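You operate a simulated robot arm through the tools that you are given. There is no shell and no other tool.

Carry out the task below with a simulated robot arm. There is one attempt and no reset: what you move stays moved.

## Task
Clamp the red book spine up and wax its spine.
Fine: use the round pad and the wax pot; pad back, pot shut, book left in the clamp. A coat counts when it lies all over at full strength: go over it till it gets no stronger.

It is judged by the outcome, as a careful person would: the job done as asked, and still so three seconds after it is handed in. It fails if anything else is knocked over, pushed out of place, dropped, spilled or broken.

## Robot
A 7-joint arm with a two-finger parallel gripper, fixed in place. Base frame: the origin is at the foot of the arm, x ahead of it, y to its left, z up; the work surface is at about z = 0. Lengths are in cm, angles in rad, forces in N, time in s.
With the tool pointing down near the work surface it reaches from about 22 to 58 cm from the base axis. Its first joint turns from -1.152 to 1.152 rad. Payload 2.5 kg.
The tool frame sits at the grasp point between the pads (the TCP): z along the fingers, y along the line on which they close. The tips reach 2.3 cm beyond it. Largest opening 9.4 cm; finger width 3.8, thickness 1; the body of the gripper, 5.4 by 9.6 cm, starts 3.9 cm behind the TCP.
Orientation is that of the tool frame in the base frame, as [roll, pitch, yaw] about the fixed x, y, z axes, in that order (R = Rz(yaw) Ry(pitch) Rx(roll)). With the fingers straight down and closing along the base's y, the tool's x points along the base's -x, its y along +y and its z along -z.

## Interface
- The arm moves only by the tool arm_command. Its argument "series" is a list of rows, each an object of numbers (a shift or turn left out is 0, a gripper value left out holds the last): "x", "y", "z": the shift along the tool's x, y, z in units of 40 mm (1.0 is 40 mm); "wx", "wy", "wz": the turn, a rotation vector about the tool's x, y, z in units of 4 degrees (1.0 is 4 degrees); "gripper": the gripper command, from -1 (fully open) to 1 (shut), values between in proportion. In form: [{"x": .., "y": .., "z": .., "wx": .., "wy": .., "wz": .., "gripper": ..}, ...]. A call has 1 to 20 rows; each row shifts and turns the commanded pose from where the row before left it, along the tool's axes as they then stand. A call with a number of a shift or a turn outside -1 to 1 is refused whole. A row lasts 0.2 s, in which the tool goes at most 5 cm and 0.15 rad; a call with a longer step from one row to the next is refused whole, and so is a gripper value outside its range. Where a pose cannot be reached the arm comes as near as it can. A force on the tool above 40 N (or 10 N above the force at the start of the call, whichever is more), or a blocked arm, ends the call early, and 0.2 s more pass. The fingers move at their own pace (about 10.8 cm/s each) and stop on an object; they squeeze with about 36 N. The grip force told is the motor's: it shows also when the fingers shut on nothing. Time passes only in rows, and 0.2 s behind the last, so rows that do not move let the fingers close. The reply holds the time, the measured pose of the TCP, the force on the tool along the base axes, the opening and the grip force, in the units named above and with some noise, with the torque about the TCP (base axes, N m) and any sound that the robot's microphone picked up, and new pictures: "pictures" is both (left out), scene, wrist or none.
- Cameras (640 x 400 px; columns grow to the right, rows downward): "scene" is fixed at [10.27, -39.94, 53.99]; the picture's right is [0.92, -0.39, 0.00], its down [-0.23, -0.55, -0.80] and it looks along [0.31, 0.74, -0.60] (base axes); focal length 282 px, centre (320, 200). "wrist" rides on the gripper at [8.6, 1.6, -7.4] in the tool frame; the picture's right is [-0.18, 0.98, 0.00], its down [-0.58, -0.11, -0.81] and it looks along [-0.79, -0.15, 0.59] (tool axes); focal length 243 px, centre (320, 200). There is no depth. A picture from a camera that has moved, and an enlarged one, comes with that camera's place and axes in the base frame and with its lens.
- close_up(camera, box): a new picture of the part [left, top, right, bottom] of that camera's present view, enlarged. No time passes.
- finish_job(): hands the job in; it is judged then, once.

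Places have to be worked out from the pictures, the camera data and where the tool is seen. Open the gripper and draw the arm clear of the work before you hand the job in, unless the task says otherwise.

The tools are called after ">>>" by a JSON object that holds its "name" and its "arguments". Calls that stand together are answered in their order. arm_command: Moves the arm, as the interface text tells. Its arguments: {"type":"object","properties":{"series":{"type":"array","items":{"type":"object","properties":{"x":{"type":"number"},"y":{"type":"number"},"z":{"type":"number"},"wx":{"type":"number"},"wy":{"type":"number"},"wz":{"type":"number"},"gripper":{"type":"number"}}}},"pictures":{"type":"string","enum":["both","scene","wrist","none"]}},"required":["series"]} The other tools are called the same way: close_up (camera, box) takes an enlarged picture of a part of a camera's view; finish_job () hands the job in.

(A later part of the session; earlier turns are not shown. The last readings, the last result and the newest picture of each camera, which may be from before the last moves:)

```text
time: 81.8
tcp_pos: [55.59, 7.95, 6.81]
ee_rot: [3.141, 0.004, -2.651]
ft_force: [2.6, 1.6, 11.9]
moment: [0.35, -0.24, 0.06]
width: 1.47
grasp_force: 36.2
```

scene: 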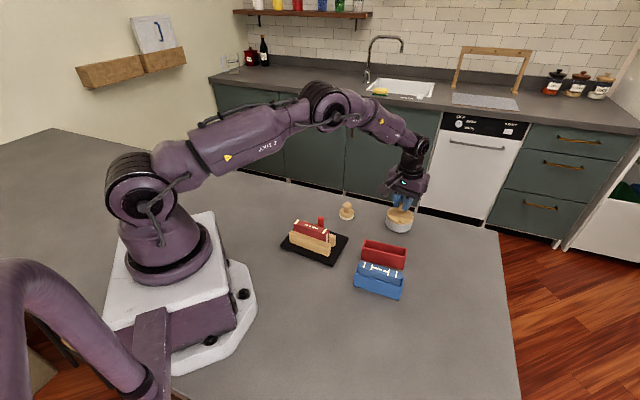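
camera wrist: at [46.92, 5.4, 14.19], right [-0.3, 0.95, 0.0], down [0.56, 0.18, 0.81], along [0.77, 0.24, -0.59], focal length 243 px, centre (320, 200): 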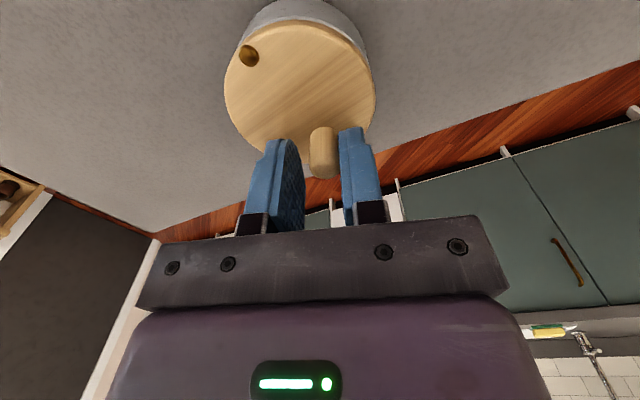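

About 12 N of downward pressure now. I turn the lid counter-clockwise slowly under this pressure and watch whether the pot holds.

>>> {"name": "arm_command", "arguments": {"series": [{"x": 0.017, "y": 0.0418, "wz": -0.5, "gripper": 1}, {"x": 0.017, "y": 0.0418, "wz": -0.5}, {"x": 0.017, "y": 0.0418, "wz": -0.5}, {"x": 0.017, "y": 0.0418, "wz": -0.5}, {"x": 0.017, "y": 0.0418, "wz": -0.5}, {"x": 0.017, "y": 0.0418, "wz": -0.5}, {"x": 0.017, "y": 0.0418, "wz": -0.5}, {"x": 0.017, "y": 0.0418, "wz": -0.5}, {"x": 0.017, "y": 0.0418, "wz": -0.5}, {"x": 0.017, "y": 0.0418, "wz": -0.5}, {}], "pictures": "scene"}}

>>> {"name": "close_up", "arguments": {"camera": "scene", "box": [365, 165, 435, 240]}}

```text
time: 84.2
tcp_pos: [53.97, 8.87, 6.81]
ee_rot: [-3.141, 0.002, -2.304]
ft_force: [2.1, 4.9, 13.9]
moment: [0.18, 0.26, 0.0]
width: 1.47
grasp_force: 35.9
```

scene: 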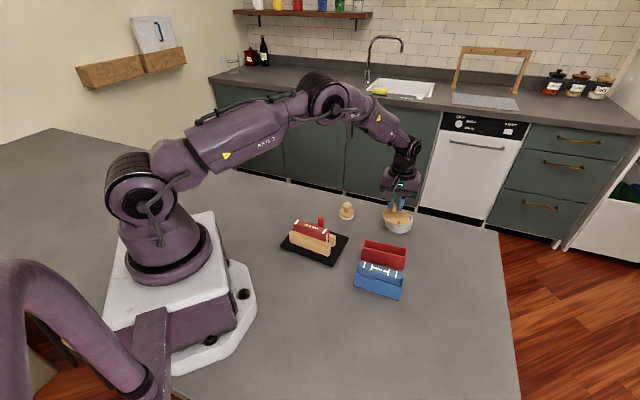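

```text
5.33 times, centred on (400, 202) of scene
camera zoom: at [10.26, -39.94, 53.99], right [0.92, -0.39, 0.0], down [-0.23, -0.55, -0.8], along [0.31, 0.74, -0.6], focal length 1501 px, centre (-107, 187)
```

zoom: 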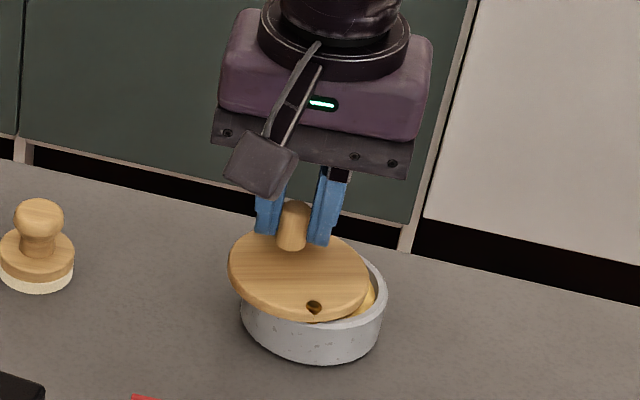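

The pot held still while the lid opened 20°. I continue under the same pressure past the earlier sticking point.

>>> {"name": "arm_command", "arguments": {"series": [{"x": 0.017, "y": 0.0418, "wz": -0.5, "gripper": 1}, {"x": 0.017, "y": 0.0418, "wz": -0.5}, {"x": 0.017, "y": 0.0418, "wz": -0.5}, {"x": 0.017, "y": 0.0418, "wz": -0.5}, {"x": 0.017, "y": 0.0418, "wz": -0.5}, {"x": 0.017, "y": 0.0418, "wz": -0.5}, {}], "pictures": "scene"}}

>>> {"name": "close_up", "arguments": {"camera": "scene", "box": [365, 165, 435, 240]}}

```text
time: 85.8
tcp_pos: [52.87, 9.07, 6.81]
ee_rot: [-3.141, -0.001, -2.091]
ft_force: [-0.1, 5.3, 10.2]
moment: [0.21, -0.05, -0.03]
width: 1.48
grasp_force: 35.5
```

scene: 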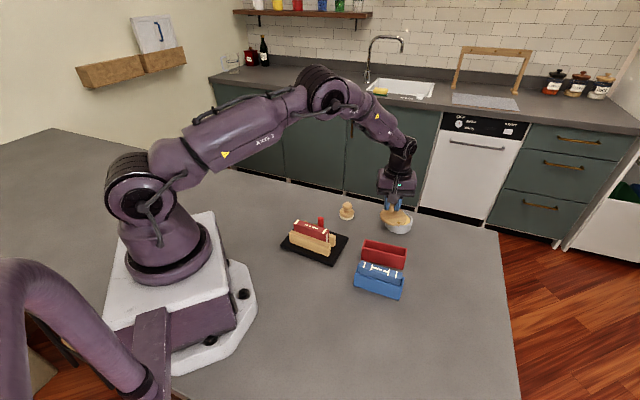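

```text
5.33 times, centred on (400, 202) of scene
camera zoom: at [10.27, -39.94, 53.99], right [0.92, -0.39, 0.0], down [-0.23, -0.55, -0.8], along [0.31, 0.74, -0.6], focal length 1501 px, centre (-107, 187)
```

zoom: 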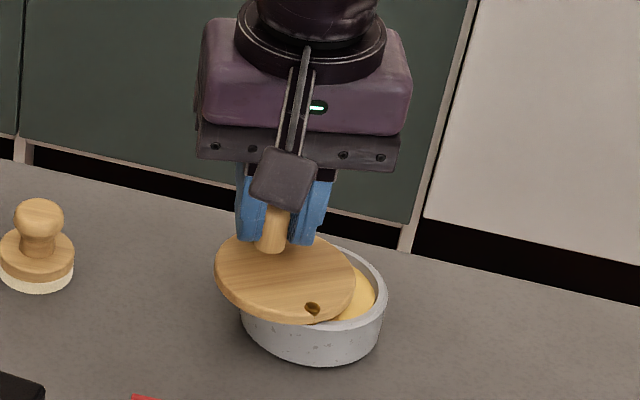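

The lid passes the earlier point with the pot staying put, so it was only friction. It is 32° open now. To have wrist range for the rest, I release, turn the gripper back about the knob, and re-grip.

>>> {"name": "arm_command", "arguments": {"series": [{"gripper": 0.2}, {"gripper": 0.2}, {"wz": 1}, {"wz": 1}, {"wz": 1}, {"wz": 1}, {"wz": 1}, {"wz": 1}, {"wz": 1}, {"wz": 1}, {"wz": 1}, {"wz": 1}, {"wz": 1}, {"wz": 1}, {"wz": 1}, {"wz": 1}, {"wz": 1}, {}], "pictures": "scene"}}

>>> {"name": "arm_command", "arguments": {"series": [{"wz": 1}, {"wz": 1}, {"wz": 1}, {"wz": 1}, {"wz": 1}, {"wz": 1}, {"wz": 1}, {"wz": 1}, {"wz": 1}, {"wz": 1}, {"wz": 1}, {"wz": 1}, {"wz": 1}, {"wz": 1}, {}], "pictures": "both"}}

>>> {"name": "close_up", "arguments": {"camera": "scene", "box": [365, 165, 435, 240]}}

>>> {"name": "close_up", "arguments": {"camera": "wrist", "box": [200, 0, 420, 230]}}

```text
time: 89.6
tcp_pos: [52.99, 9.21, 6.67]
ee_rot: [3.14, 0.0, 3.139]
ft_force: [0.2, 0.3, -0.2]
moment: [0.0, -0.01, -0.01]
width: 3.76
grasp_force: 0.1
```

scene: 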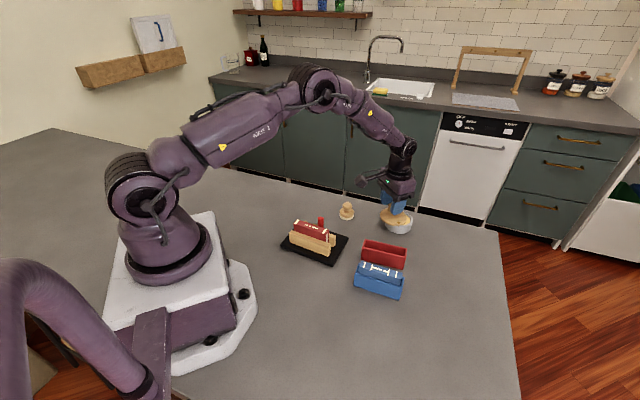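

```text
time: 92.8
tcp_pos: [52.92, 9.15, 6.74]
ee_rot: [-3.14, 0.0, 2.163]
ft_force: [0.2, 0.3, -0.5]
moment: [0.02, -0.05, 0.01]
width: 3.78
grasp_force: 0.0
camera wrist: at [49.3, 17.26, 14.22], right [0.92, 0.4, 0.0], down [0.23, -0.54, 0.81], along [0.32, -0.74, -0.59], focal length 243 px, centre (320, 200)
```

scene: 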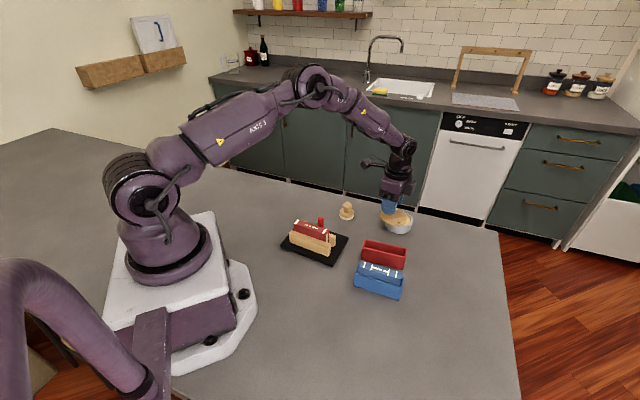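
wrist: 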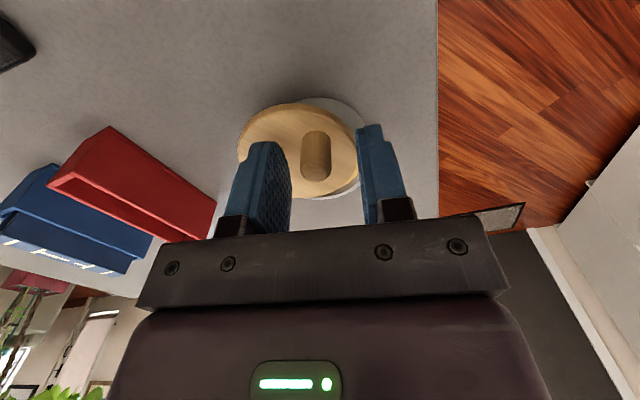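

```text
5.33 times, centred on (400, 202) of scene
camera zoom: at [10.27, -39.94, 53.99], right [0.92, -0.39, 0.0], down [-0.23, -0.55, -0.8], along [0.31, 0.74, -0.6], focal length 1501 px, centre (-107, 187)
```

zoom: 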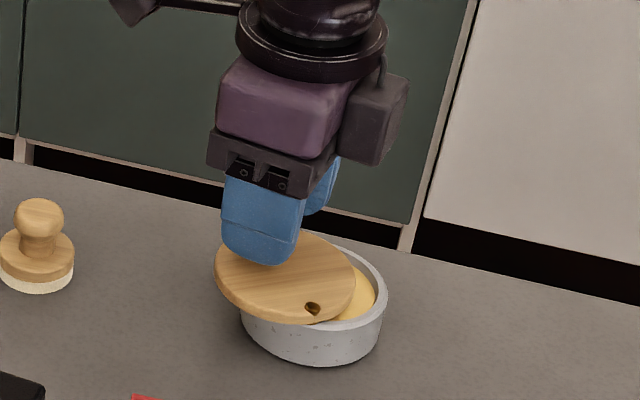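

```text
1.74 times, centred on (310, 115) of wrist
camera zoom: at [49.3, 17.26, 14.22], right [0.92, 0.4, 0.0], down [0.23, -0.54, 0.81], along [0.32, -0.74, -0.59], focal length 422 px, centre (337, 348)
```

zoom: 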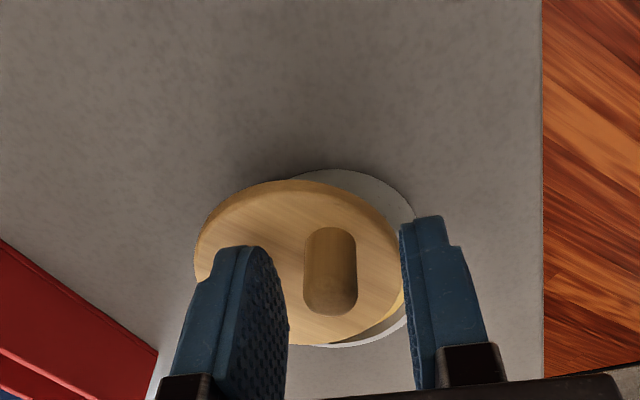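

Re-gripping the knob at this yaw and pressing down lightly again.

>>> {"name": "arm_command", "arguments": {"series": [{"gripper": 0.7}, {"gripper": 0.85}, {"gripper": 1}, {"gripper": 1}, {"z": 0.02, "gripper": 1}, {"gripper": 1}], "pictures": "none"}}

```text
time: 94.2
tcp_pos: [52.98, 9.14, 6.74]
ee_rot: [3.14, 0.0, 2.164]
ft_force: [-3.7, -1.0, 9.7]
moment: [-0.17, 0.08, -0.22]
width: 1.49
grasp_force: 36.2
```

>>> {"name": "arm_command", "arguments": {"series": [{"x": 0.0301, "y": -0.0325, "wz": -0.5, "gripper": 1}, {"x": 0.0301, "y": -0.0325, "wz": -0.5}, {"x": 0.0301, "y": -0.0325, "wz": -0.5}, {"x": 0.0301, "y": -0.0325, "wz": -0.5}, {"x": 0.0301, "y": -0.0325, "wz": -0.5}, {"x": 0.0301, "y": -0.0325, "wz": -0.5}, {"x": 0.0301, "y": -0.0325, "wz": -0.5}, {"x": 0.0301, "y": -0.0325, "wz": -0.5}, {"x": 0.0301, "y": -0.0325, "wz": -0.5}, {"x": 0.0301, "y": -0.0325, "wz": -0.5}, {}], "pictures": "scene"}}

>>> {"name": "close_up", "arguments": {"camera": "scene", "box": [365, 165, 435, 240]}}

```text
time: 96.6
tcp_pos: [51.04, 9.23, 6.85]
ee_rot: [3.139, -0.002, 2.515]
ft_force: [2.3, 4.3, 18.7]
moment: [-0.05, -0.14, 0.17]
width: 1.49
grasp_force: 36.0
```

scene: 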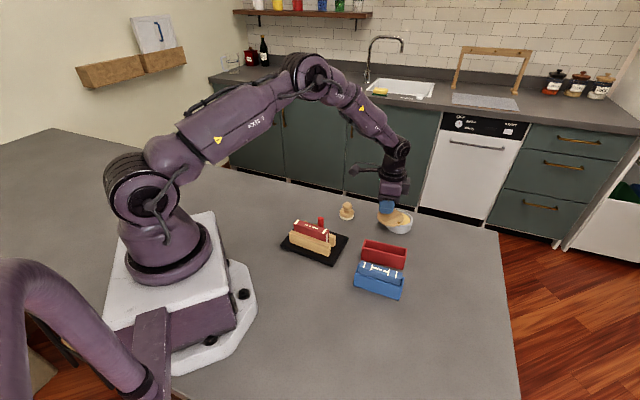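

```text
5.33 times, centred on (400, 202) of scene
camera zoom: at [10.26, -39.94, 53.99], right [0.92, -0.39, 0.0], down [-0.23, -0.55, -0.8], along [0.31, 0.74, -0.6], focal length 1501 px, centre (-107, 187)
```

zoom: 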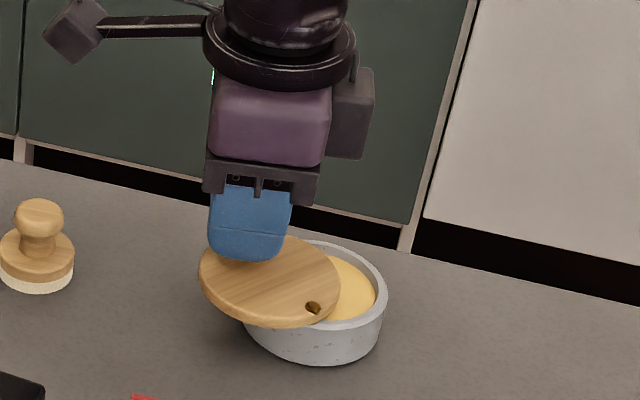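

The pot is still in place with the lid 52° open, showing the wax. Pressure has grown to 18 N with the knob now overhanging, so I ease it and continue.

>>> {"name": "arm_command", "arguments": {"series": [{"z": -0.025, "gripper": 1}, {"gripper": 1}], "pictures": "none"}}

```text
time: 97.2
tcp_pos: [51.1, 9.22, 6.74]
ee_rot: [3.141, 0.0, 2.514]
ft_force: [3.8, 3.9, 9.9]
moment: [-0.08, -0.28, 0.19]
width: 1.48
grasp_force: 35.9
```

>>> {"name": "arm_command", "arguments": {"series": [{"x": 0.0055, "y": 0.005, "gripper": 1}, {"x": 0.0301, "y": -0.0325, "wz": -0.5}, {"x": 0.0301, "y": -0.0325, "wz": -0.5}, {"x": 0.0301, "y": -0.0325, "wz": -0.5}, {"x": 0.0301, "y": -0.0325, "wz": -0.5}, {"x": 0.0301, "y": -0.0325, "wz": -0.5}, {"x": 0.0301, "y": -0.0325, "wz": -0.5}, {"x": 0.0301, "y": -0.0325, "wz": -0.5}, {"x": 0.0301, "y": -0.0325, "wz": -0.5}, {"x": 0.0301, "y": -0.0325, "wz": -0.5}, {"x": 0.0301, "y": -0.0325, "wz": -0.5}, {}], "pictures": "scene"}}

>>> {"name": "close_up", "arguments": {"camera": "scene", "box": [365, 165, 435, 240]}}

```text
time: 99.8
tcp_pos: [49.41, 8.63, 6.74]
ee_rot: [-3.141, 0.001, 2.864]
ft_force: [1.8, -0.4, 8.1]
moment: [-0.08, -0.12, 0.08]
width: 1.5
grasp_force: 35.9
```

scene: 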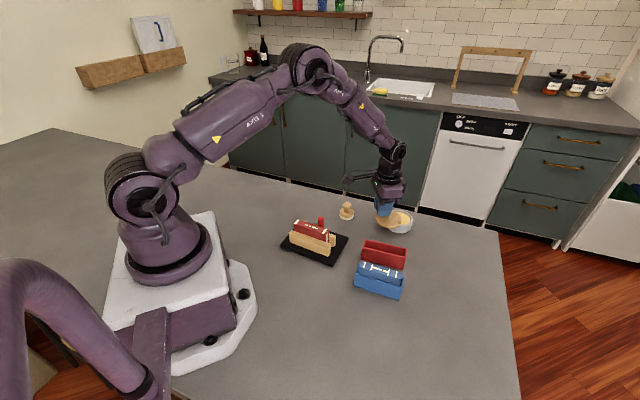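

```text
5.33 times, centred on (400, 202) of scene
camera zoom: at [10.27, -39.94, 53.99], right [0.92, -0.39, 0.0], down [-0.23, -0.55, -0.8], along [0.31, 0.74, -0.6], focal length 1501 px, centre (-107, 187)
```

zoom: 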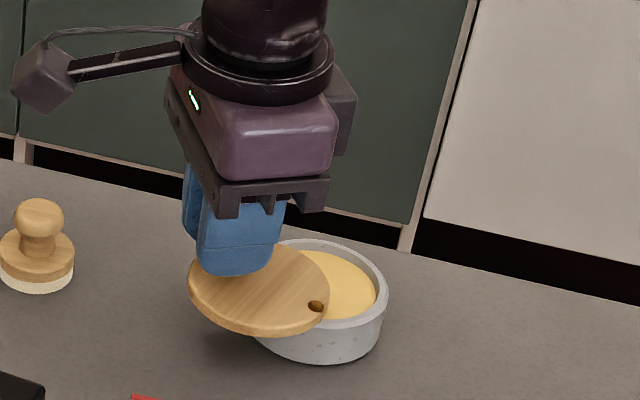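

The pot still hasn't moved; lid 72° open. I continue.

>>> {"name": "arm_command", "arguments": {"series": [{"x": 0.0301, "y": -0.0325, "wz": -0.5, "gripper": 1}, {"x": 0.0301, "y": -0.0325, "wz": -0.5}, {"x": 0.0301, "y": -0.0325, "wz": -0.5}, {"x": 0.0301, "y": -0.0325, "wz": -0.5}, {"x": 0.0301, "y": -0.0325, "wz": -0.5}, {"x": 0.0301, "y": -0.0325, "wz": -0.5}, {"x": 0.0301, "y": -0.0325, "wz": -0.5}, {"x": 0.0301, "y": -0.0325, "wz": -0.5}, {"x": 0.0301, "y": -0.0325, "wz": -0.5}, {"x": 0.0301, "y": -0.0325, "wz": -0.5}, {"x": 0.0301, "y": -0.0325, "wz": -0.5}, {"x": 0.0301, "y": -0.0325, "wz": -0.5}, {}], "pictures": "scene"}}

>>> {"name": "close_up", "arguments": {"camera": "scene", "box": [365, 165, 435, 240]}}

```text
time: 102.6
tcp_pos: [47.81, 7.3, 6.85]
ee_rot: [3.14, 0.0, -3.002]
ft_force: [0.1, 0.2, -1.4]
moment: [0.0, 0.26, 0.02]
width: 1.46
grasp_force: 36.0
```

scene: 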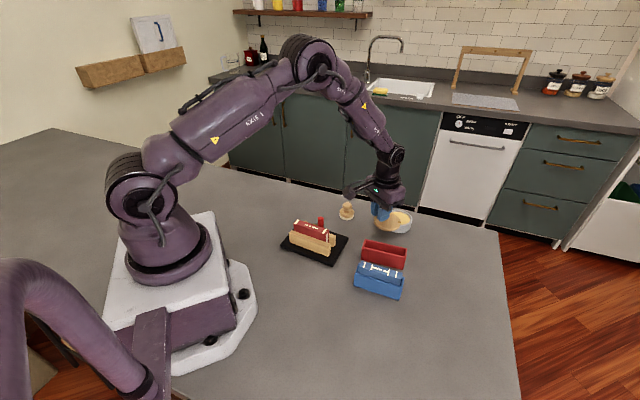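

```text
5.33 times, centred on (400, 202) of scene
camera zoom: at [10.27, -39.94, 53.99], right [0.92, -0.39, 0.0], down [-0.23, -0.55, -0.8], along [0.31, 0.74, -0.6], focal length 1501 px, centre (-107, 187)
```

zoom: 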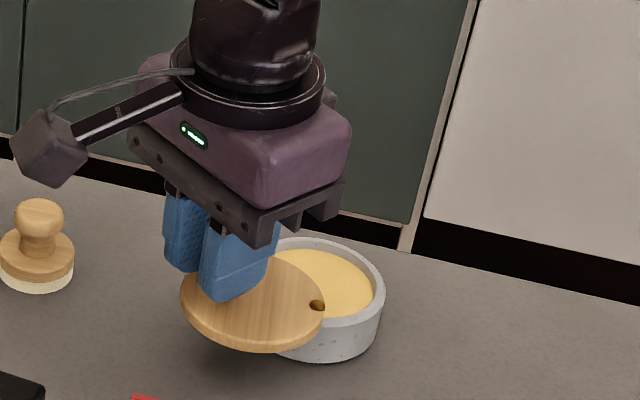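

Lid at 96°, pot unmoved within a millimetre or so. I add a touch of downward pressure and continue to about 130°.

>>> {"name": "arm_command", "arguments": {"series": [{"z": 0.02, "gripper": 1}, {"x": 0.0301, "y": -0.0325, "wz": -0.5}, {"x": 0.0301, "y": -0.0325, "wz": -0.5}, {"x": 0.0301, "y": -0.0325, "wz": -0.5}, {"x": 0.0301, "y": -0.0325, "wz": -0.5}, {"x": 0.0301, "y": -0.0325, "wz": -0.5}, {"x": 0.0301, "y": -0.0325, "wz": -0.5}, {"x": 0.0301, "y": -0.0325, "wz": -0.5}, {"x": 0.0301, "y": -0.0325, "wz": -0.5}, {"x": 0.0301, "y": -0.0325, "wz": -0.5}, {}], "pictures": "scene"}}

>>> {"name": "close_up", "arguments": {"camera": "scene", "box": [365, 165, 435, 240]}}

```text
time: 105.0
tcp_pos: [47.28, 5.74, 6.7]
ee_rot: [-3.14, 0.002, -2.688]
ft_force: [-7.9, 2.7, 28.6]
moment: [0.23, -0.39, 0.05]
width: 1.5
grasp_force: 35.8
```

scene: 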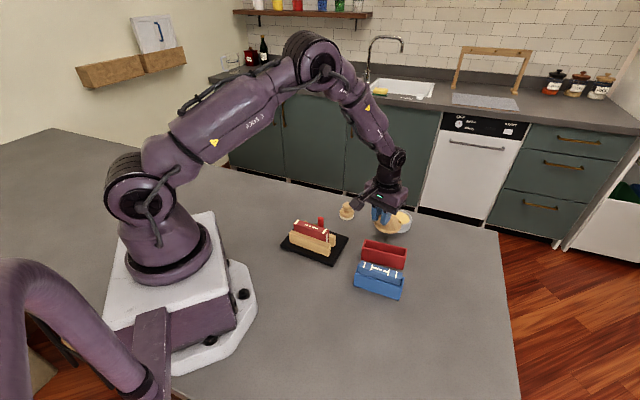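

```text
5.33 times, centred on (400, 202) of scene
camera zoom: at [10.26, -39.95, 53.99], right [0.92, -0.39, 0.0], down [-0.23, -0.55, -0.8], along [0.31, 0.74, -0.6], focal length 1501 px, centre (-107, 187)
```

zoom: 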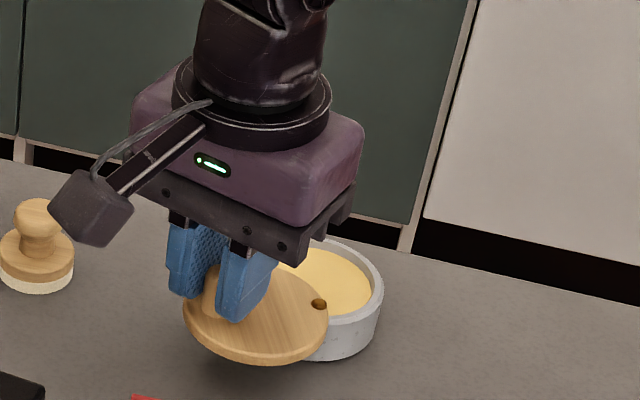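

Downward force rose to 28 N, so I relax it. The lid is 114° open; I go a bit further for dipping clearance.

>>> {"name": "arm_command", "arguments": {"series": [{"z": -0.035, "gripper": 1}, {"gripper": 1}], "pictures": "none"}}

```text
time: 105.6
tcp_pos: [47.08, 5.56, 6.81]
ee_rot: [3.141, 0.001, -2.689]
ft_force: [2.2, 1.0, 6.3]
moment: [0.18, -0.25, 0.08]
width: 1.49
grasp_force: 36.7
```

>>> {"name": "arm_command", "arguments": {"series": [{"x": 0.0301, "y": -0.0325, "wz": -0.5, "gripper": 1}, {"x": 0.0301, "y": -0.0325, "wz": -0.5}, {"x": 0.0301, "y": -0.0325, "wz": -0.5}, {"x": 0.0301, "y": -0.0325, "wz": -0.5}, {"x": 0.0301, "y": -0.0325, "wz": -0.5}, {"x": 0.0301, "y": -0.0325, "wz": -0.5}, {"x": 0.0301, "y": -0.0325, "wz": -0.5}, {"x": 0.0301, "y": -0.0325, "wz": -0.5}, {}], "pictures": "scene"}}

>>> {"name": "close_up", "arguments": {"camera": "scene", "box": [365, 165, 435, 240]}}

```text
time: 107.6
tcp_pos: [46.9, 4.35, 6.83]
ee_rot: [3.141, 0.0, -2.409]
ft_force: [0.5, -0.2, -0.7]
moment: [-0.07, 0.26, -0.03]
width: 1.5
grasp_force: 36.3
```

scene: 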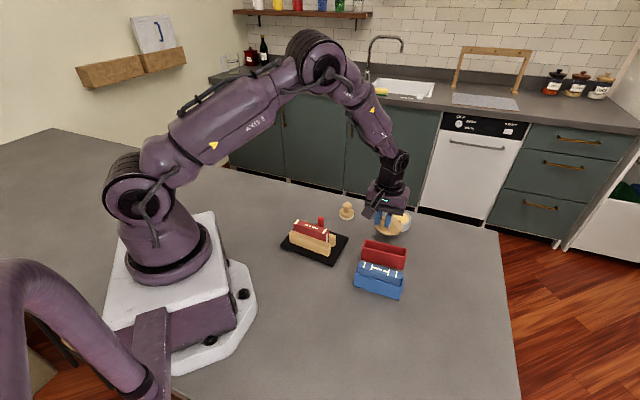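

```text
5.33 times, centred on (400, 202) of scene
camera zoom: at [10.27, -39.94, 53.99], right [0.92, -0.39, 0.0], down [-0.23, -0.55, -0.8], along [0.31, 0.74, -0.6], focal length 1501 px, centre (-107, 187)
```

zoom: 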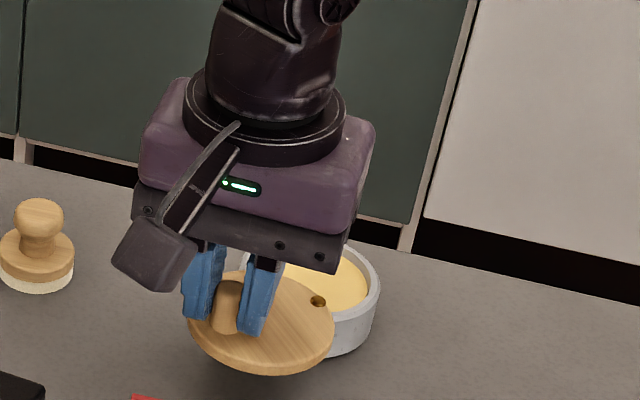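

The lid is about 125° open and the pot has crept only about 0.3–0.4 cm. I release the knob, rise straight up, and look.

>>> {"name": "arm_command", "arguments": {"series": [{"gripper": 0.4}, {"gripper": 0.2}, {"z": -0.3}, {"z": -0.6}, {"z": -0.8}, {"z": -0.8}, {}], "pictures": "both"}}

>>> {"name": "close_up", "arguments": {"camera": "scene", "box": [365, 190, 435, 250]}}

>>> {"name": "close_up", "arguments": {"camera": "wrist", "box": [200, 0, 420, 150]}}

```text
time: 109.2
tcp_pos: [46.94, 4.31, 16.92]
ee_rot: [-3.141, -0.001, -2.409]
ft_force: [0.0, -0.4, 0.5]
moment: [0.01, 0.03, 0.02]
width: 3.74
grasp_force: 0.0
camera wrist: at [39.32, -0.21, 24.34], right [-0.52, 0.85, 0.0], down [0.5, 0.31, 0.81], along [0.69, 0.42, -0.59], focal length 243 px, centre (320, 200)
```

scene: 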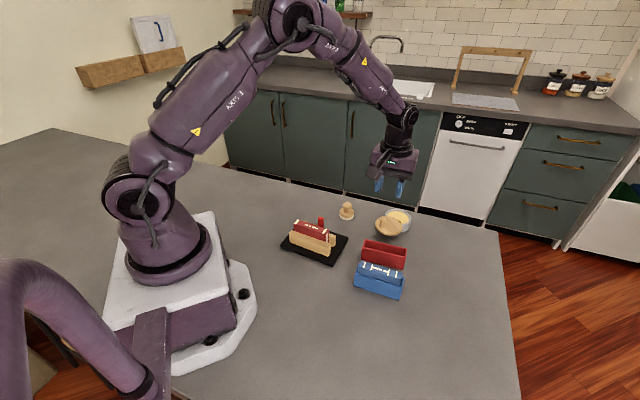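
wrist: 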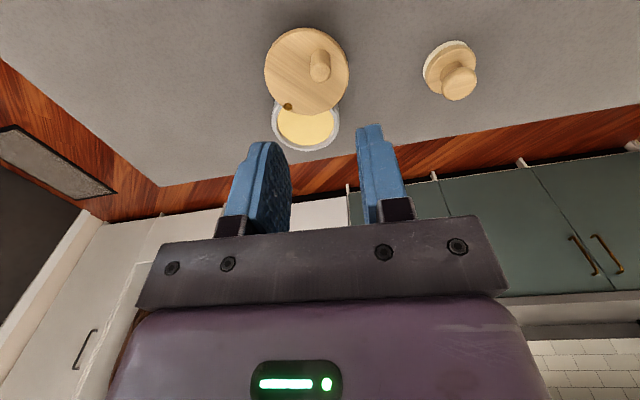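

```text
6.67 times, centred on (400, 220) of scene
camera zoom: at [10.27, -39.94, 53.99], right [0.92, -0.39, 0.0], down [-0.23, -0.55, -0.8], along [0.31, 0.74, -0.6], focal length 1876 px, centre (-213, 67)
```

zoom: 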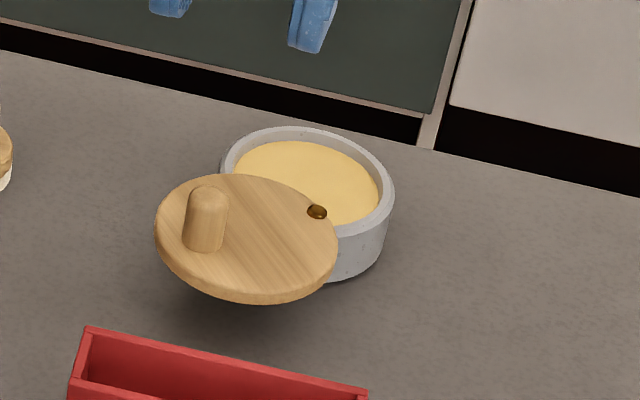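

```text
2.67 times, centred on (310, 75) of wrist
camera zoom: at [39.32, -0.21, 24.34], right [-0.52, 0.85, 0.0], down [0.5, 0.31, 0.81], along [0.69, 0.42, -0.59], focal length 647 px, centre (347, 533)
```

zoom: 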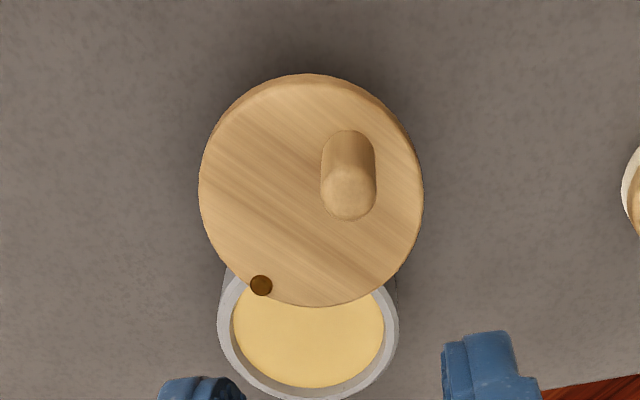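

The pot is open with the wax well exposed. Pot centre is now about (53.45, 6.86), wax radius about 3.1, lid edge about 2.1 from centre. Next I study the pad to pick it up.

>>> {"name": "close_up", "arguments": {"camera": "scene", "box": [332, 195, 362, 227]}}

>>> {"name": "close_up", "arguments": {"camera": "wrist", "box": [410, 30, 490, 110]}}

```text
12.50 times, centred on (347, 211) of scene
camera zoom: at [10.27, -39.94, 53.99], right [0.92, -0.39, 0.0], down [-0.23, -0.55, -0.8], along [0.31, 0.74, -0.6], focal length 3518 px, centre (-18, 62)
```

zoom: 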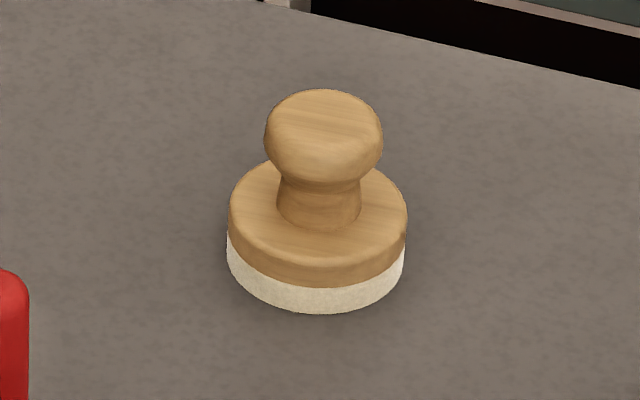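

```text
5.00 times, centred on (450, 70) of wrist
camera zoom: at [39.32, -0.21, 24.34], right [-0.52, 0.85, 0.0], down [0.5, 0.31, 0.81], along [0.69, 0.42, -0.59], focal length 1213 px, centre (-330, 850)
```

zoom: 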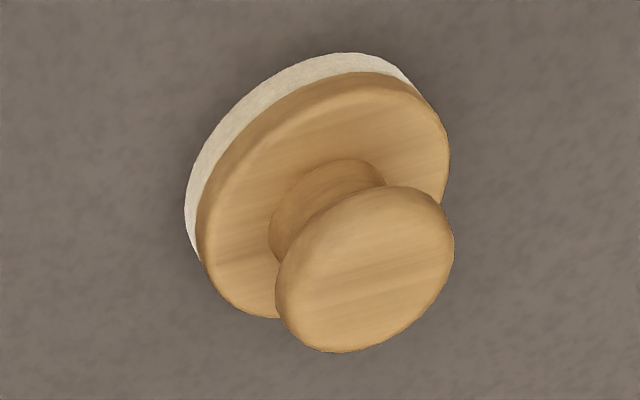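

The pad stands at about (42.45, 16.1); its disc top is at z≈1.3, and the knob is about 2.75 cm wide around z≈3.3. I turn the tool so it closes across the spine direction (yaw ≈132°) and move above the pad.

>>> {"name": "arm_command", "arguments": {"series": [{"wz": 1, "gripper": -0.1}, {"wz": 1}, {"wz": 1}, {"wz": 1}, {"wz": 1}, {"wz": 1}, {"wz": 1}, {"wz": 1}, {"wz": 1}, {"wz": 1}, {"wz": 1}, {}], "pictures": "none"}}

>>> {"name": "arm_command", "arguments": {"series": [{"wz": 1}, {"wz": 1}, {"wz": 1}, {"wz": 1}, {"wz": 1}, {"wz": 1}, {"wz": 1}, {"wz": 1}, {"wz": 1}, {"wz": 1}, {"wz": 1}, {"wz": 0.43}, {"x": 0.735, "y": 0.288}, {"x": 0.735, "y": 0.288}, {"x": 0.735, "y": 0.288}, {"x": 0.735, "y": 0.288}, {}], "pictures": "both"}}

```text
time: 111.8
tcp_pos: [46.92, 4.4, 16.78]
ee_rot: [3.141, 0.0, 3.104]
ft_force: [-0.3, 0.5, 0.1]
moment: [0.01, 0.01, 0.03]
width: 5.17
grasp_force: 0.0
```

```text
time: 115.4
tcp_pos: [42.45, 16.03, 16.67]
ee_rot: [-3.14, 0.001, 2.309]
ft_force: [0.5, -0.8, -0.4]
moment: [-0.02, 0.01, 0.0]
width: 5.18
grasp_force: 0.1
camera wrist: at [37.75, 23.61, 24.26], right [0.85, 0.52, 0.0], down [0.31, -0.5, 0.81], along [0.42, -0.69, -0.59], focal length 243 px, centre (320, 200)
```

scene: 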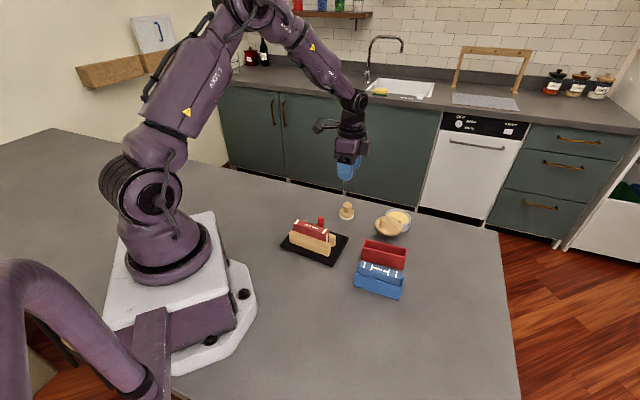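
wrist: 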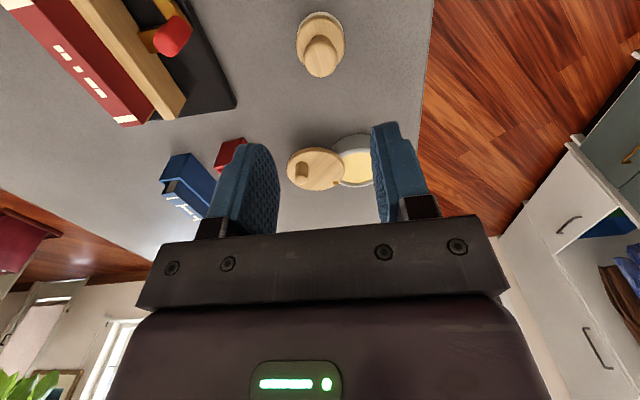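

I zoom on the pad from this pose to refine its centre.

>>> {"name": "close_up", "arguments": {"camera": "wrist", "box": [280, 0, 360, 90]}}

```text
4.44 times, centred on (320, 45) of wrist
camera zoom: at [37.75, 23.61, 24.26], right [0.85, 0.52, 0.0], down [0.31, -0.5, 0.81], along [0.42, -0.69, -0.59], focal length 1078 px, centre (320, 889)
```

zoom: 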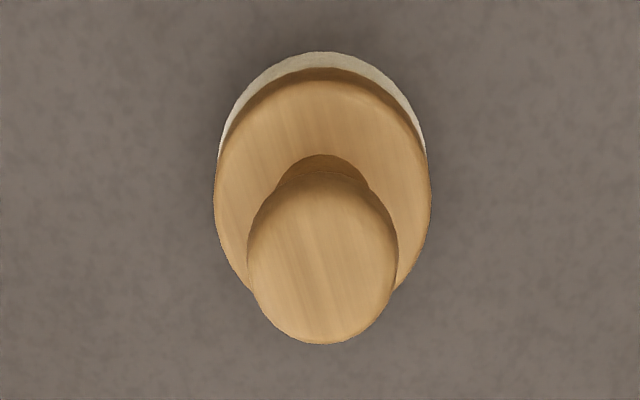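

The pad is centred under the tool (≈42.46, 16.1). I descend to TCP z≈4.1, tips just above the disc.

>>> {"name": "arm_command", "arguments": {"series": [{"z": 0.8}, {"z": 0.8}, {"z": 0.7}, {"z": 0.5}, {}], "pictures": "both"}}

>>> {"name": "close_up", "arguments": {"camera": "scene", "box": [320, 180, 375, 230]}}

>>> {"name": "close_up", "arguments": {"camera": "wrist", "box": [200, 60, 430, 240]}}

```text
time: 116.6
tcp_pos: [42.43, 16.07, 5.5]
ee_rot: [3.141, 0.001, 2.31]
ft_force: [-0.2, 0.5, 0.5]
moment: [0.0, 0.02, -0.01]
width: 5.14
grasp_force: 0.1
camera wrist: at [37.7, 23.51, 12.96], right [0.85, 0.52, 0.0], down [0.31, -0.5, 0.81], along [0.42, -0.69, -0.59], focal length 243 px, centre (320, 200)
```

scene: 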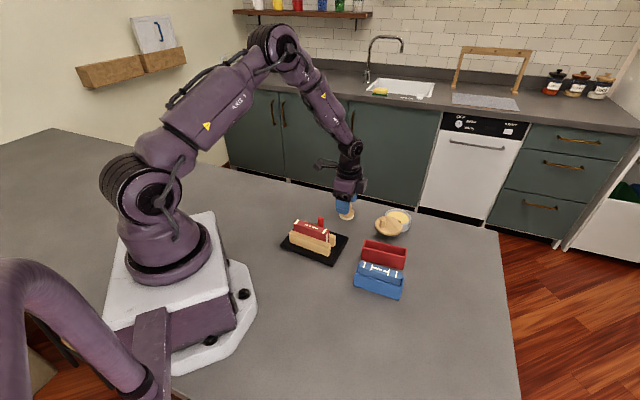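
wrist: 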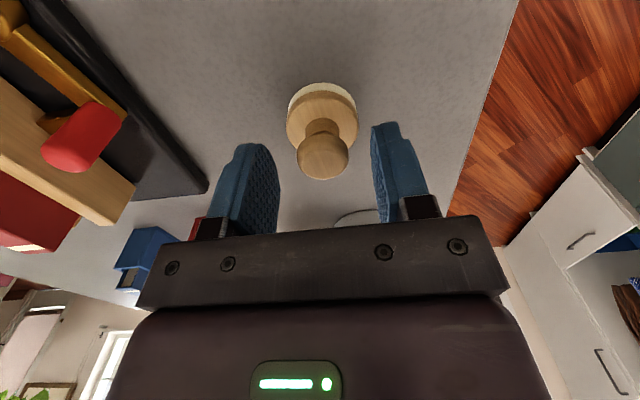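

```text
8.00 times, centred on (348, 205) of scene
camera zoom: at [10.27, -39.94, 53.99], right [0.92, -0.39, 0.0], down [-0.23, -0.55, -0.8], along [0.31, 0.74, -0.6], focal length 2252 px, centre (100, 160)
```

zoom: 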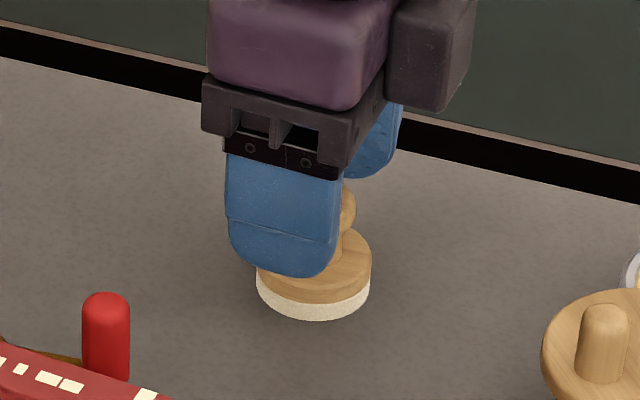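

```text
2.22 times, centred on (315, 150) of wrist
camera zoom: at [37.7, 23.51, 12.96], right [0.85, 0.52, 0.0], down [0.31, -0.5, 0.81], along [0.42, -0.69, -0.59], focal length 539 px, centre (331, 311)
```

zoom: 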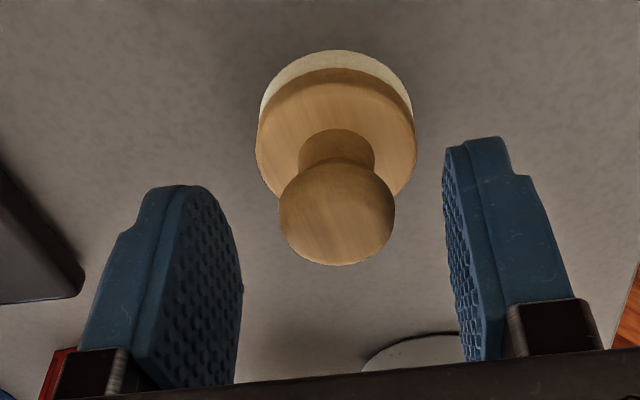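

Well centred. I lower the last 1.4 cm and close on the knob.

>>> {"name": "arm_command", "arguments": {"series": [{"z": 0.2}, {"z": 0.15}, {}, {"gripper": 0.2}, {"gripper": 0.4}, {"gripper": 0.6}, {"gripper": 1}, {"gripper": 1}], "pictures": "both"}}

>>> {"name": "close_up", "arguments": {"camera": "scene", "box": [320, 180, 375, 230]}}

>>> {"name": "close_up", "arguments": {"camera": "wrist", "box": [200, 60, 430, 240]}}

```text
time: 118.4
tcp_pos: [42.41, 16.04, 4.13]
ee_rot: [-3.141, 0.001, 2.309]
ft_force: [0.4, 0.2, 0.0]
moment: [0.0, 0.01, -0.02]
width: 2.57
grasp_force: 36.1
camera wrist: at [37.71, 23.54, 11.64], right [0.85, 0.53, 0.0], down [0.31, -0.5, 0.81], along [0.42, -0.69, -0.59], focal length 243 px, centre (320, 200)
```

scene: 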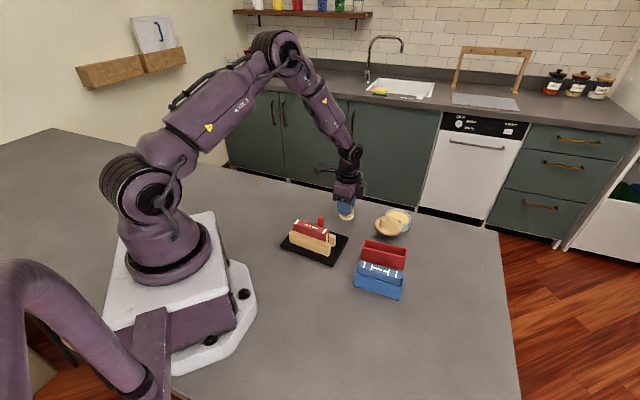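
wrist: 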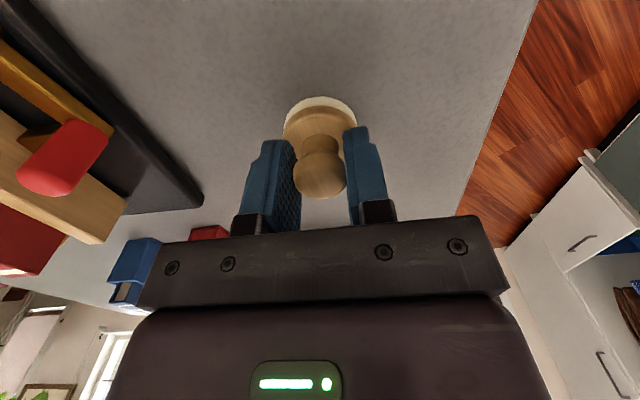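

```text
8.00 times, centred on (348, 205) of scene
camera zoom: at [10.27, -39.94, 53.99], right [0.92, -0.39, 0.0], down [-0.23, -0.55, -0.8], along [0.31, 0.74, -0.6], focal length 2252 px, centre (100, 160)
```

zoom: 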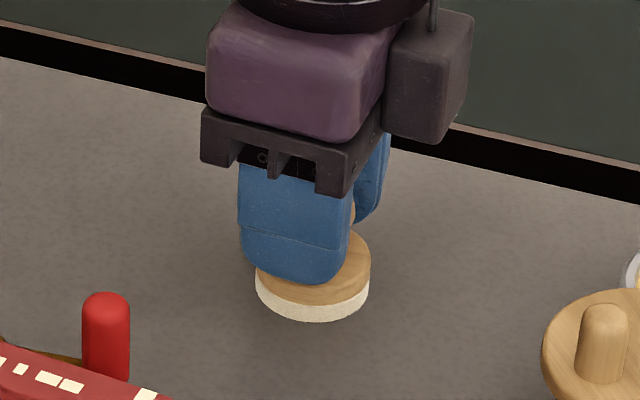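

```text
2.22 times, centred on (315, 150) of wrist
camera zoom: at [37.71, 23.54, 11.64], right [0.85, 0.53, 0.0], down [0.31, -0.5, 0.81], along [0.42, -0.69, -0.59], focal length 539 px, centre (331, 311)
```

zoom: 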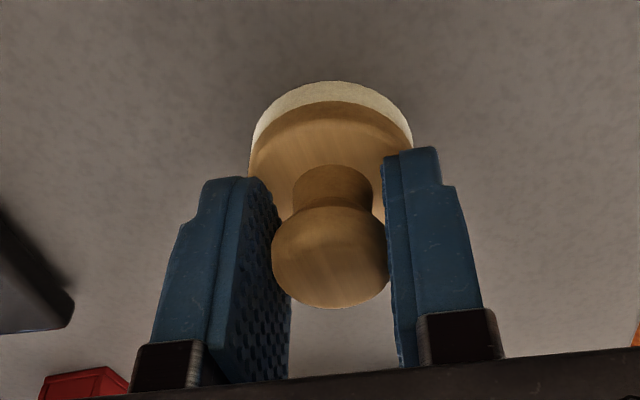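

The pad is held (2.57 cm at the knob); its home pose is TCP (42.41, 16.04, 4.13). I lift it and carry it over the open wax.

>>> {"name": "arm_command", "arguments": {"series": [{"z": -0.3, "gripper": 1}, {"z": -0.6, "gripper": 1}, {"z": -0.7, "gripper": 1}, {"z": -0.6, "gripper": 1}, {"x": -0.716, "y": 0.119, "gripper": 1}, {"x": -0.716, "y": 0.119}, {"x": -0.716, "y": 0.119}, {"x": -0.716, "y": 0.119}, {"x": -0.716, "y": 0.119}, {}], "pictures": "both"}}

>>> {"name": "close_up", "arguments": {"camera": "scene", "box": [360, 160, 440, 240]}}

>>> {"name": "close_up", "arguments": {"camera": "wrist", "box": [200, 0, 430, 240]}}

```text
time: 120.6
tcp_pos: [53.69, 7.23, 13.18]
ee_rot: [-3.141, -0.001, 2.31]
ft_force: [-0.7, -0.4, 0.2]
moment: [-0.04, -0.05, 0.0]
width: 0.0
grasp_force: 36.0
camera wrist: at [49.03, 14.66, 20.57], right [0.85, 0.53, 0.0], down [0.31, -0.5, 0.81], along [0.42, -0.69, -0.59], focal length 243 px, centre (320, 200)
```

scene: 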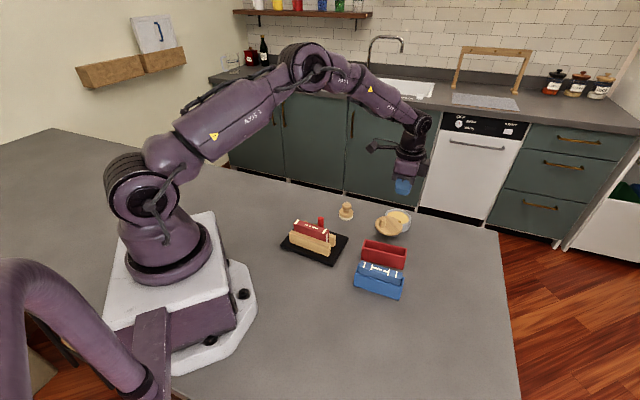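
wrist: 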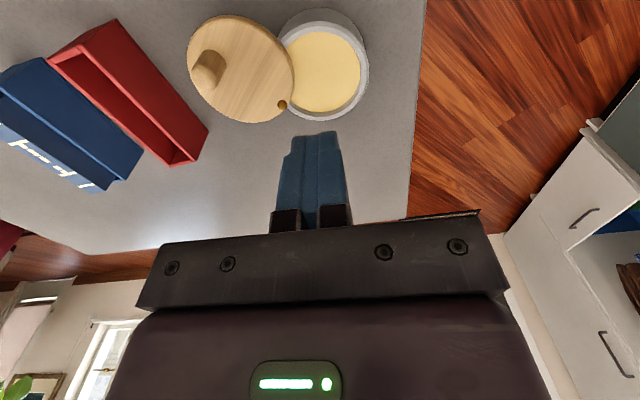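

```text
5.00 times, centred on (400, 200) of scene
camera zoom: at [10.27, -39.94, 53.99], right [0.92, -0.39, 0.0], down [-0.23, -0.55, -0.8], along [0.31, 0.74, -0.6], focal length 1407 px, centre (-80, 200)
```

zoom: 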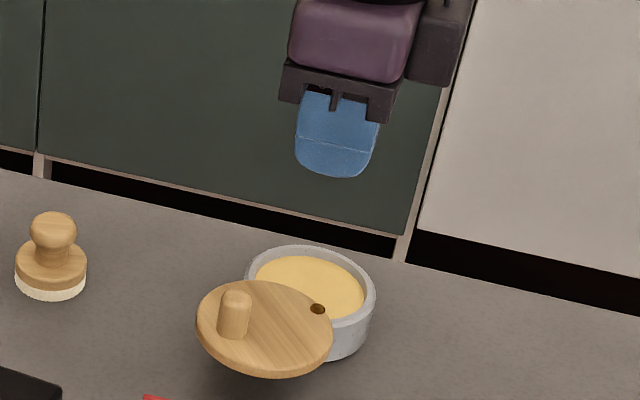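

```text
1.67 times, centred on (315, 120) of wrist
camera zoom: at [49.03, 14.66, 20.57], right [0.85, 0.53, 0.0], down [0.31, -0.5, 0.81], along [0.42, -0.69, -0.59], focal length 404 px, centre (328, 333)
```

zoom: 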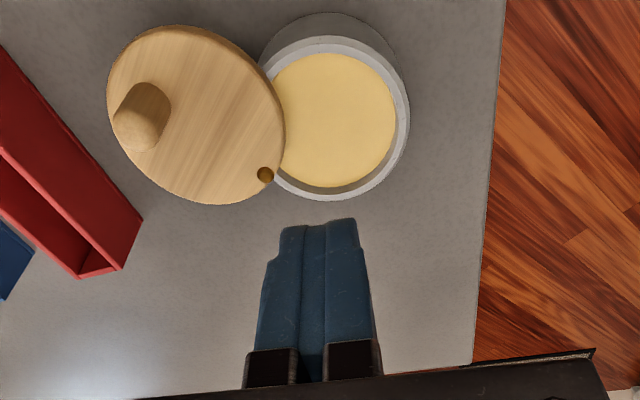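

The grip slipped: the pad was left standing in its place (width reads 0). I go back over it and will grasp lower, nearer the knob's widest ring, and lift slowly with checks.

>>> {"name": "arm_command", "arguments": {"series": [{"gripper": -0.1}, {"x": 0.716, "y": -0.119, "gripper": -0.1}, {"x": 0.716, "y": -0.119}, {"x": 0.716, "y": -0.119}, {"x": 0.716, "y": -0.119}, {"x": 0.716, "y": -0.119}, {}], "pictures": "both"}}

>>> {"name": "close_up", "arguments": {"camera": "wrist", "box": [260, 20, 380, 130]}}

>>> {"name": "close_up", "arguments": {"camera": "scene", "box": [325, 190, 369, 230]}}

```text
time: 122.2
tcp_pos: [42.33, 16.01, 12.97]
ee_rot: [-3.14, 0.0, 2.31]
ft_force: [-0.2, -0.4, 0.6]
moment: [0.03, -0.02, 0.02]
width: 5.16
grasp_force: 0.0
camera wrist: at [37.57, 23.51, 20.39], right [0.85, 0.52, 0.0], down [0.31, -0.5, 0.81], along [0.42, -0.69, -0.59], focal length 243 px, centre (320, 200)
```

scene: 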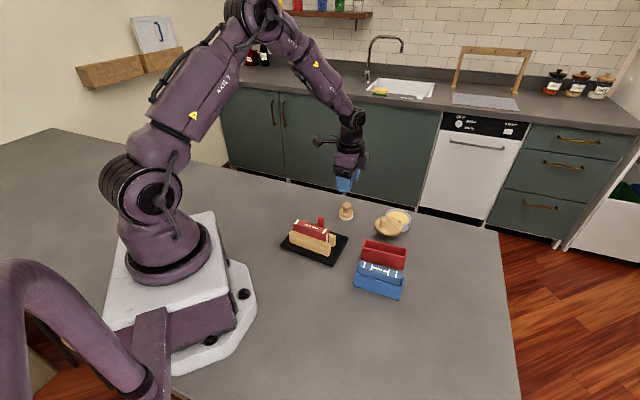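
wrist: 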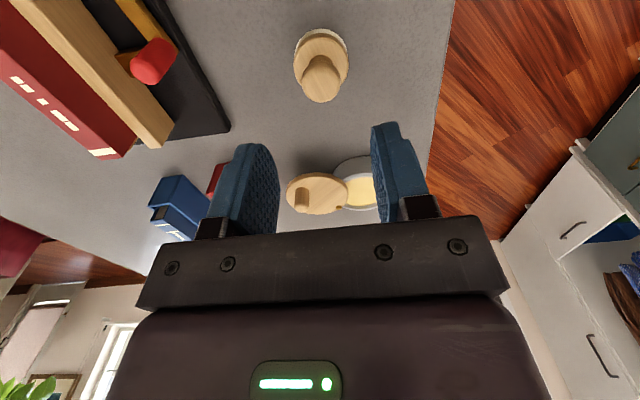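

```text
3.64 times, centred on (320, 75) of wrist
camera zoom: at [37.57, 23.51, 20.39], right [0.85, 0.52, 0.0], down [0.31, -0.5, 0.81], along [0.42, -0.69, -0.59], focal length 882 px, centre (320, 654)
```

zoom: 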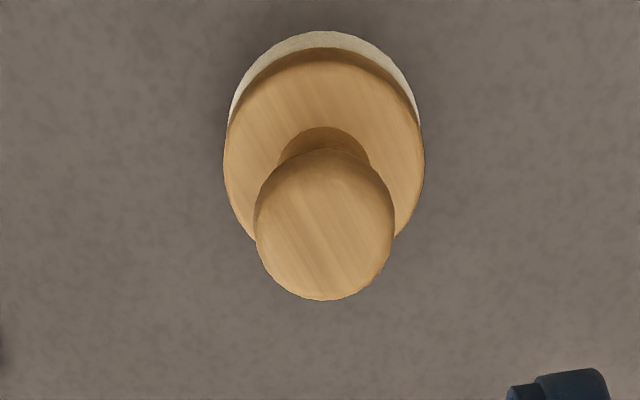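

```text
10.00 times, centred on (347, 210) of scene
camera zoom: at [10.27, -39.94, 53.99], right [0.92, -0.39, 0.0], down [-0.23, -0.55, -0.8], along [0.31, 0.74, -0.6], focal length 2815 px, centre (50, 100)
```

zoom: 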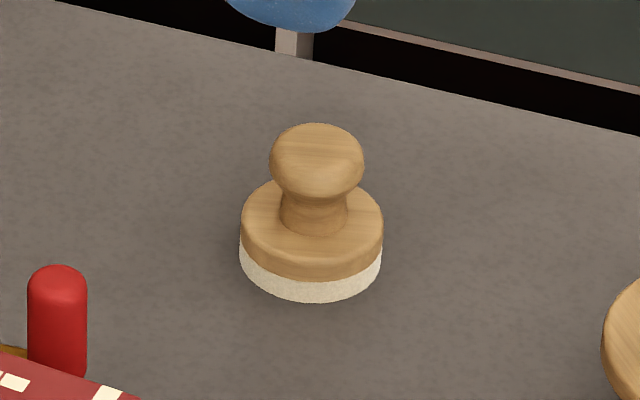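

The pad is upright at about (42.25, 16.1), nearly unmoved. I descend again, this time lower (TCP z≈3.75), and close.

>>> {"name": "arm_command", "arguments": {"series": [{"y": -0.01, "x": 0.02, "z": 0.7}, {"z": 0.7}, {"z": 0.6}, {"z": 0.2}, {}], "pictures": "none"}}

>>> {"name": "arm_command", "arguments": {"series": [{"z": 0.06}, {"z": 0.04}, {}], "pictures": "wrist"}}

>>> {"name": "close_up", "arguments": {"camera": "wrist", "box": [200, 60, 430, 240]}}

>>> {"name": "close_up", "arguments": {"camera": "scene", "box": [325, 180, 369, 225]}}

```text
time: 123.4
tcp_pos: [42.38, 16.35, 4.21]
ee_rot: [-3.141, 0.001, 2.31]
ft_force: [-0.5, 0.6, -1.0]
moment: [0.0, 0.04, 0.03]
width: 5.17
grasp_force: 0.1
```

```text
time: 124.2
tcp_pos: [42.27, 16.18, 3.94]
ee_rot: [-3.14, 0.001, 2.309]
ft_force: [0.7, 0.3, 0.3]
moment: [0.04, 0.01, 0.01]
width: 5.17
grasp_force: 0.0
camera wrist: at [37.62, 23.65, 11.3], right [0.85, 0.53, 0.0], down [0.31, -0.5, 0.81], along [0.42, -0.69, -0.59], focal length 243 px, centre (320, 200)
```

wrist: 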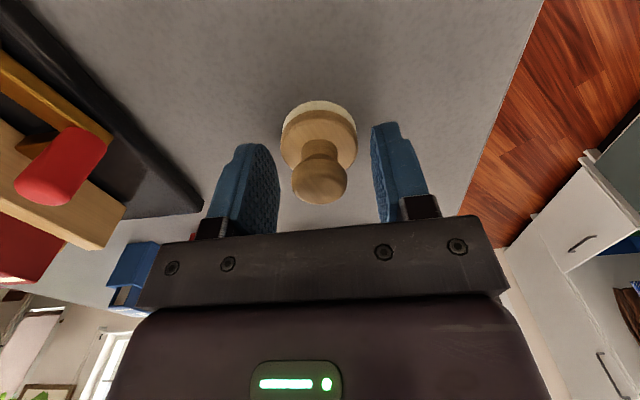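

```text
2.22 times, centred on (315, 150) of wrist
camera zoom: at [37.62, 23.65, 11.3], right [0.85, 0.53, 0.0], down [0.31, -0.5, 0.81], along [0.42, -0.69, -0.59], focal length 539 px, centre (331, 311)
```

zoom: 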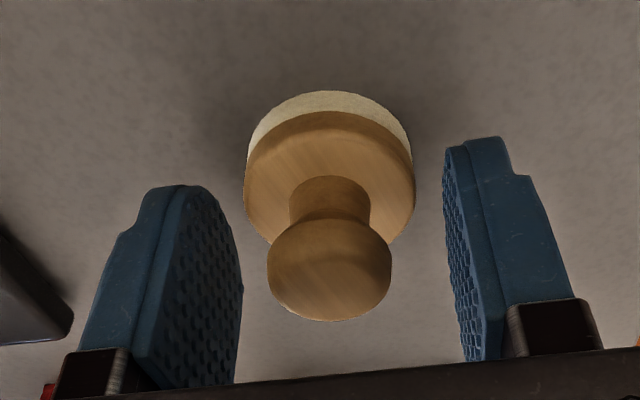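

```text
8.89 times, centred on (347, 202) of scene
camera zoom: at [10.27, -39.94, 53.99], right [0.92, -0.39, 0.0], down [-0.23, -0.55, -0.8], along [0.31, 0.74, -0.6], focal length 2502 px, centre (80, 178)
```

zoom: 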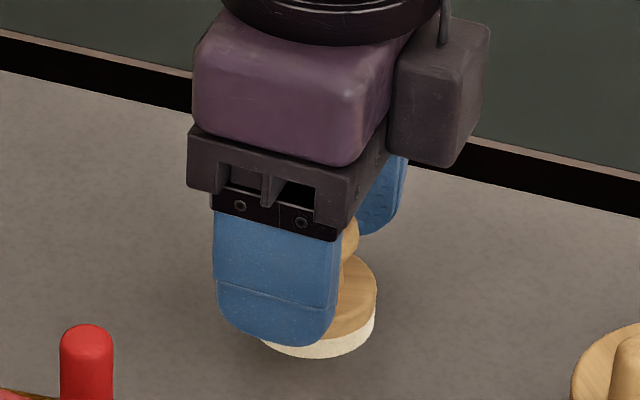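

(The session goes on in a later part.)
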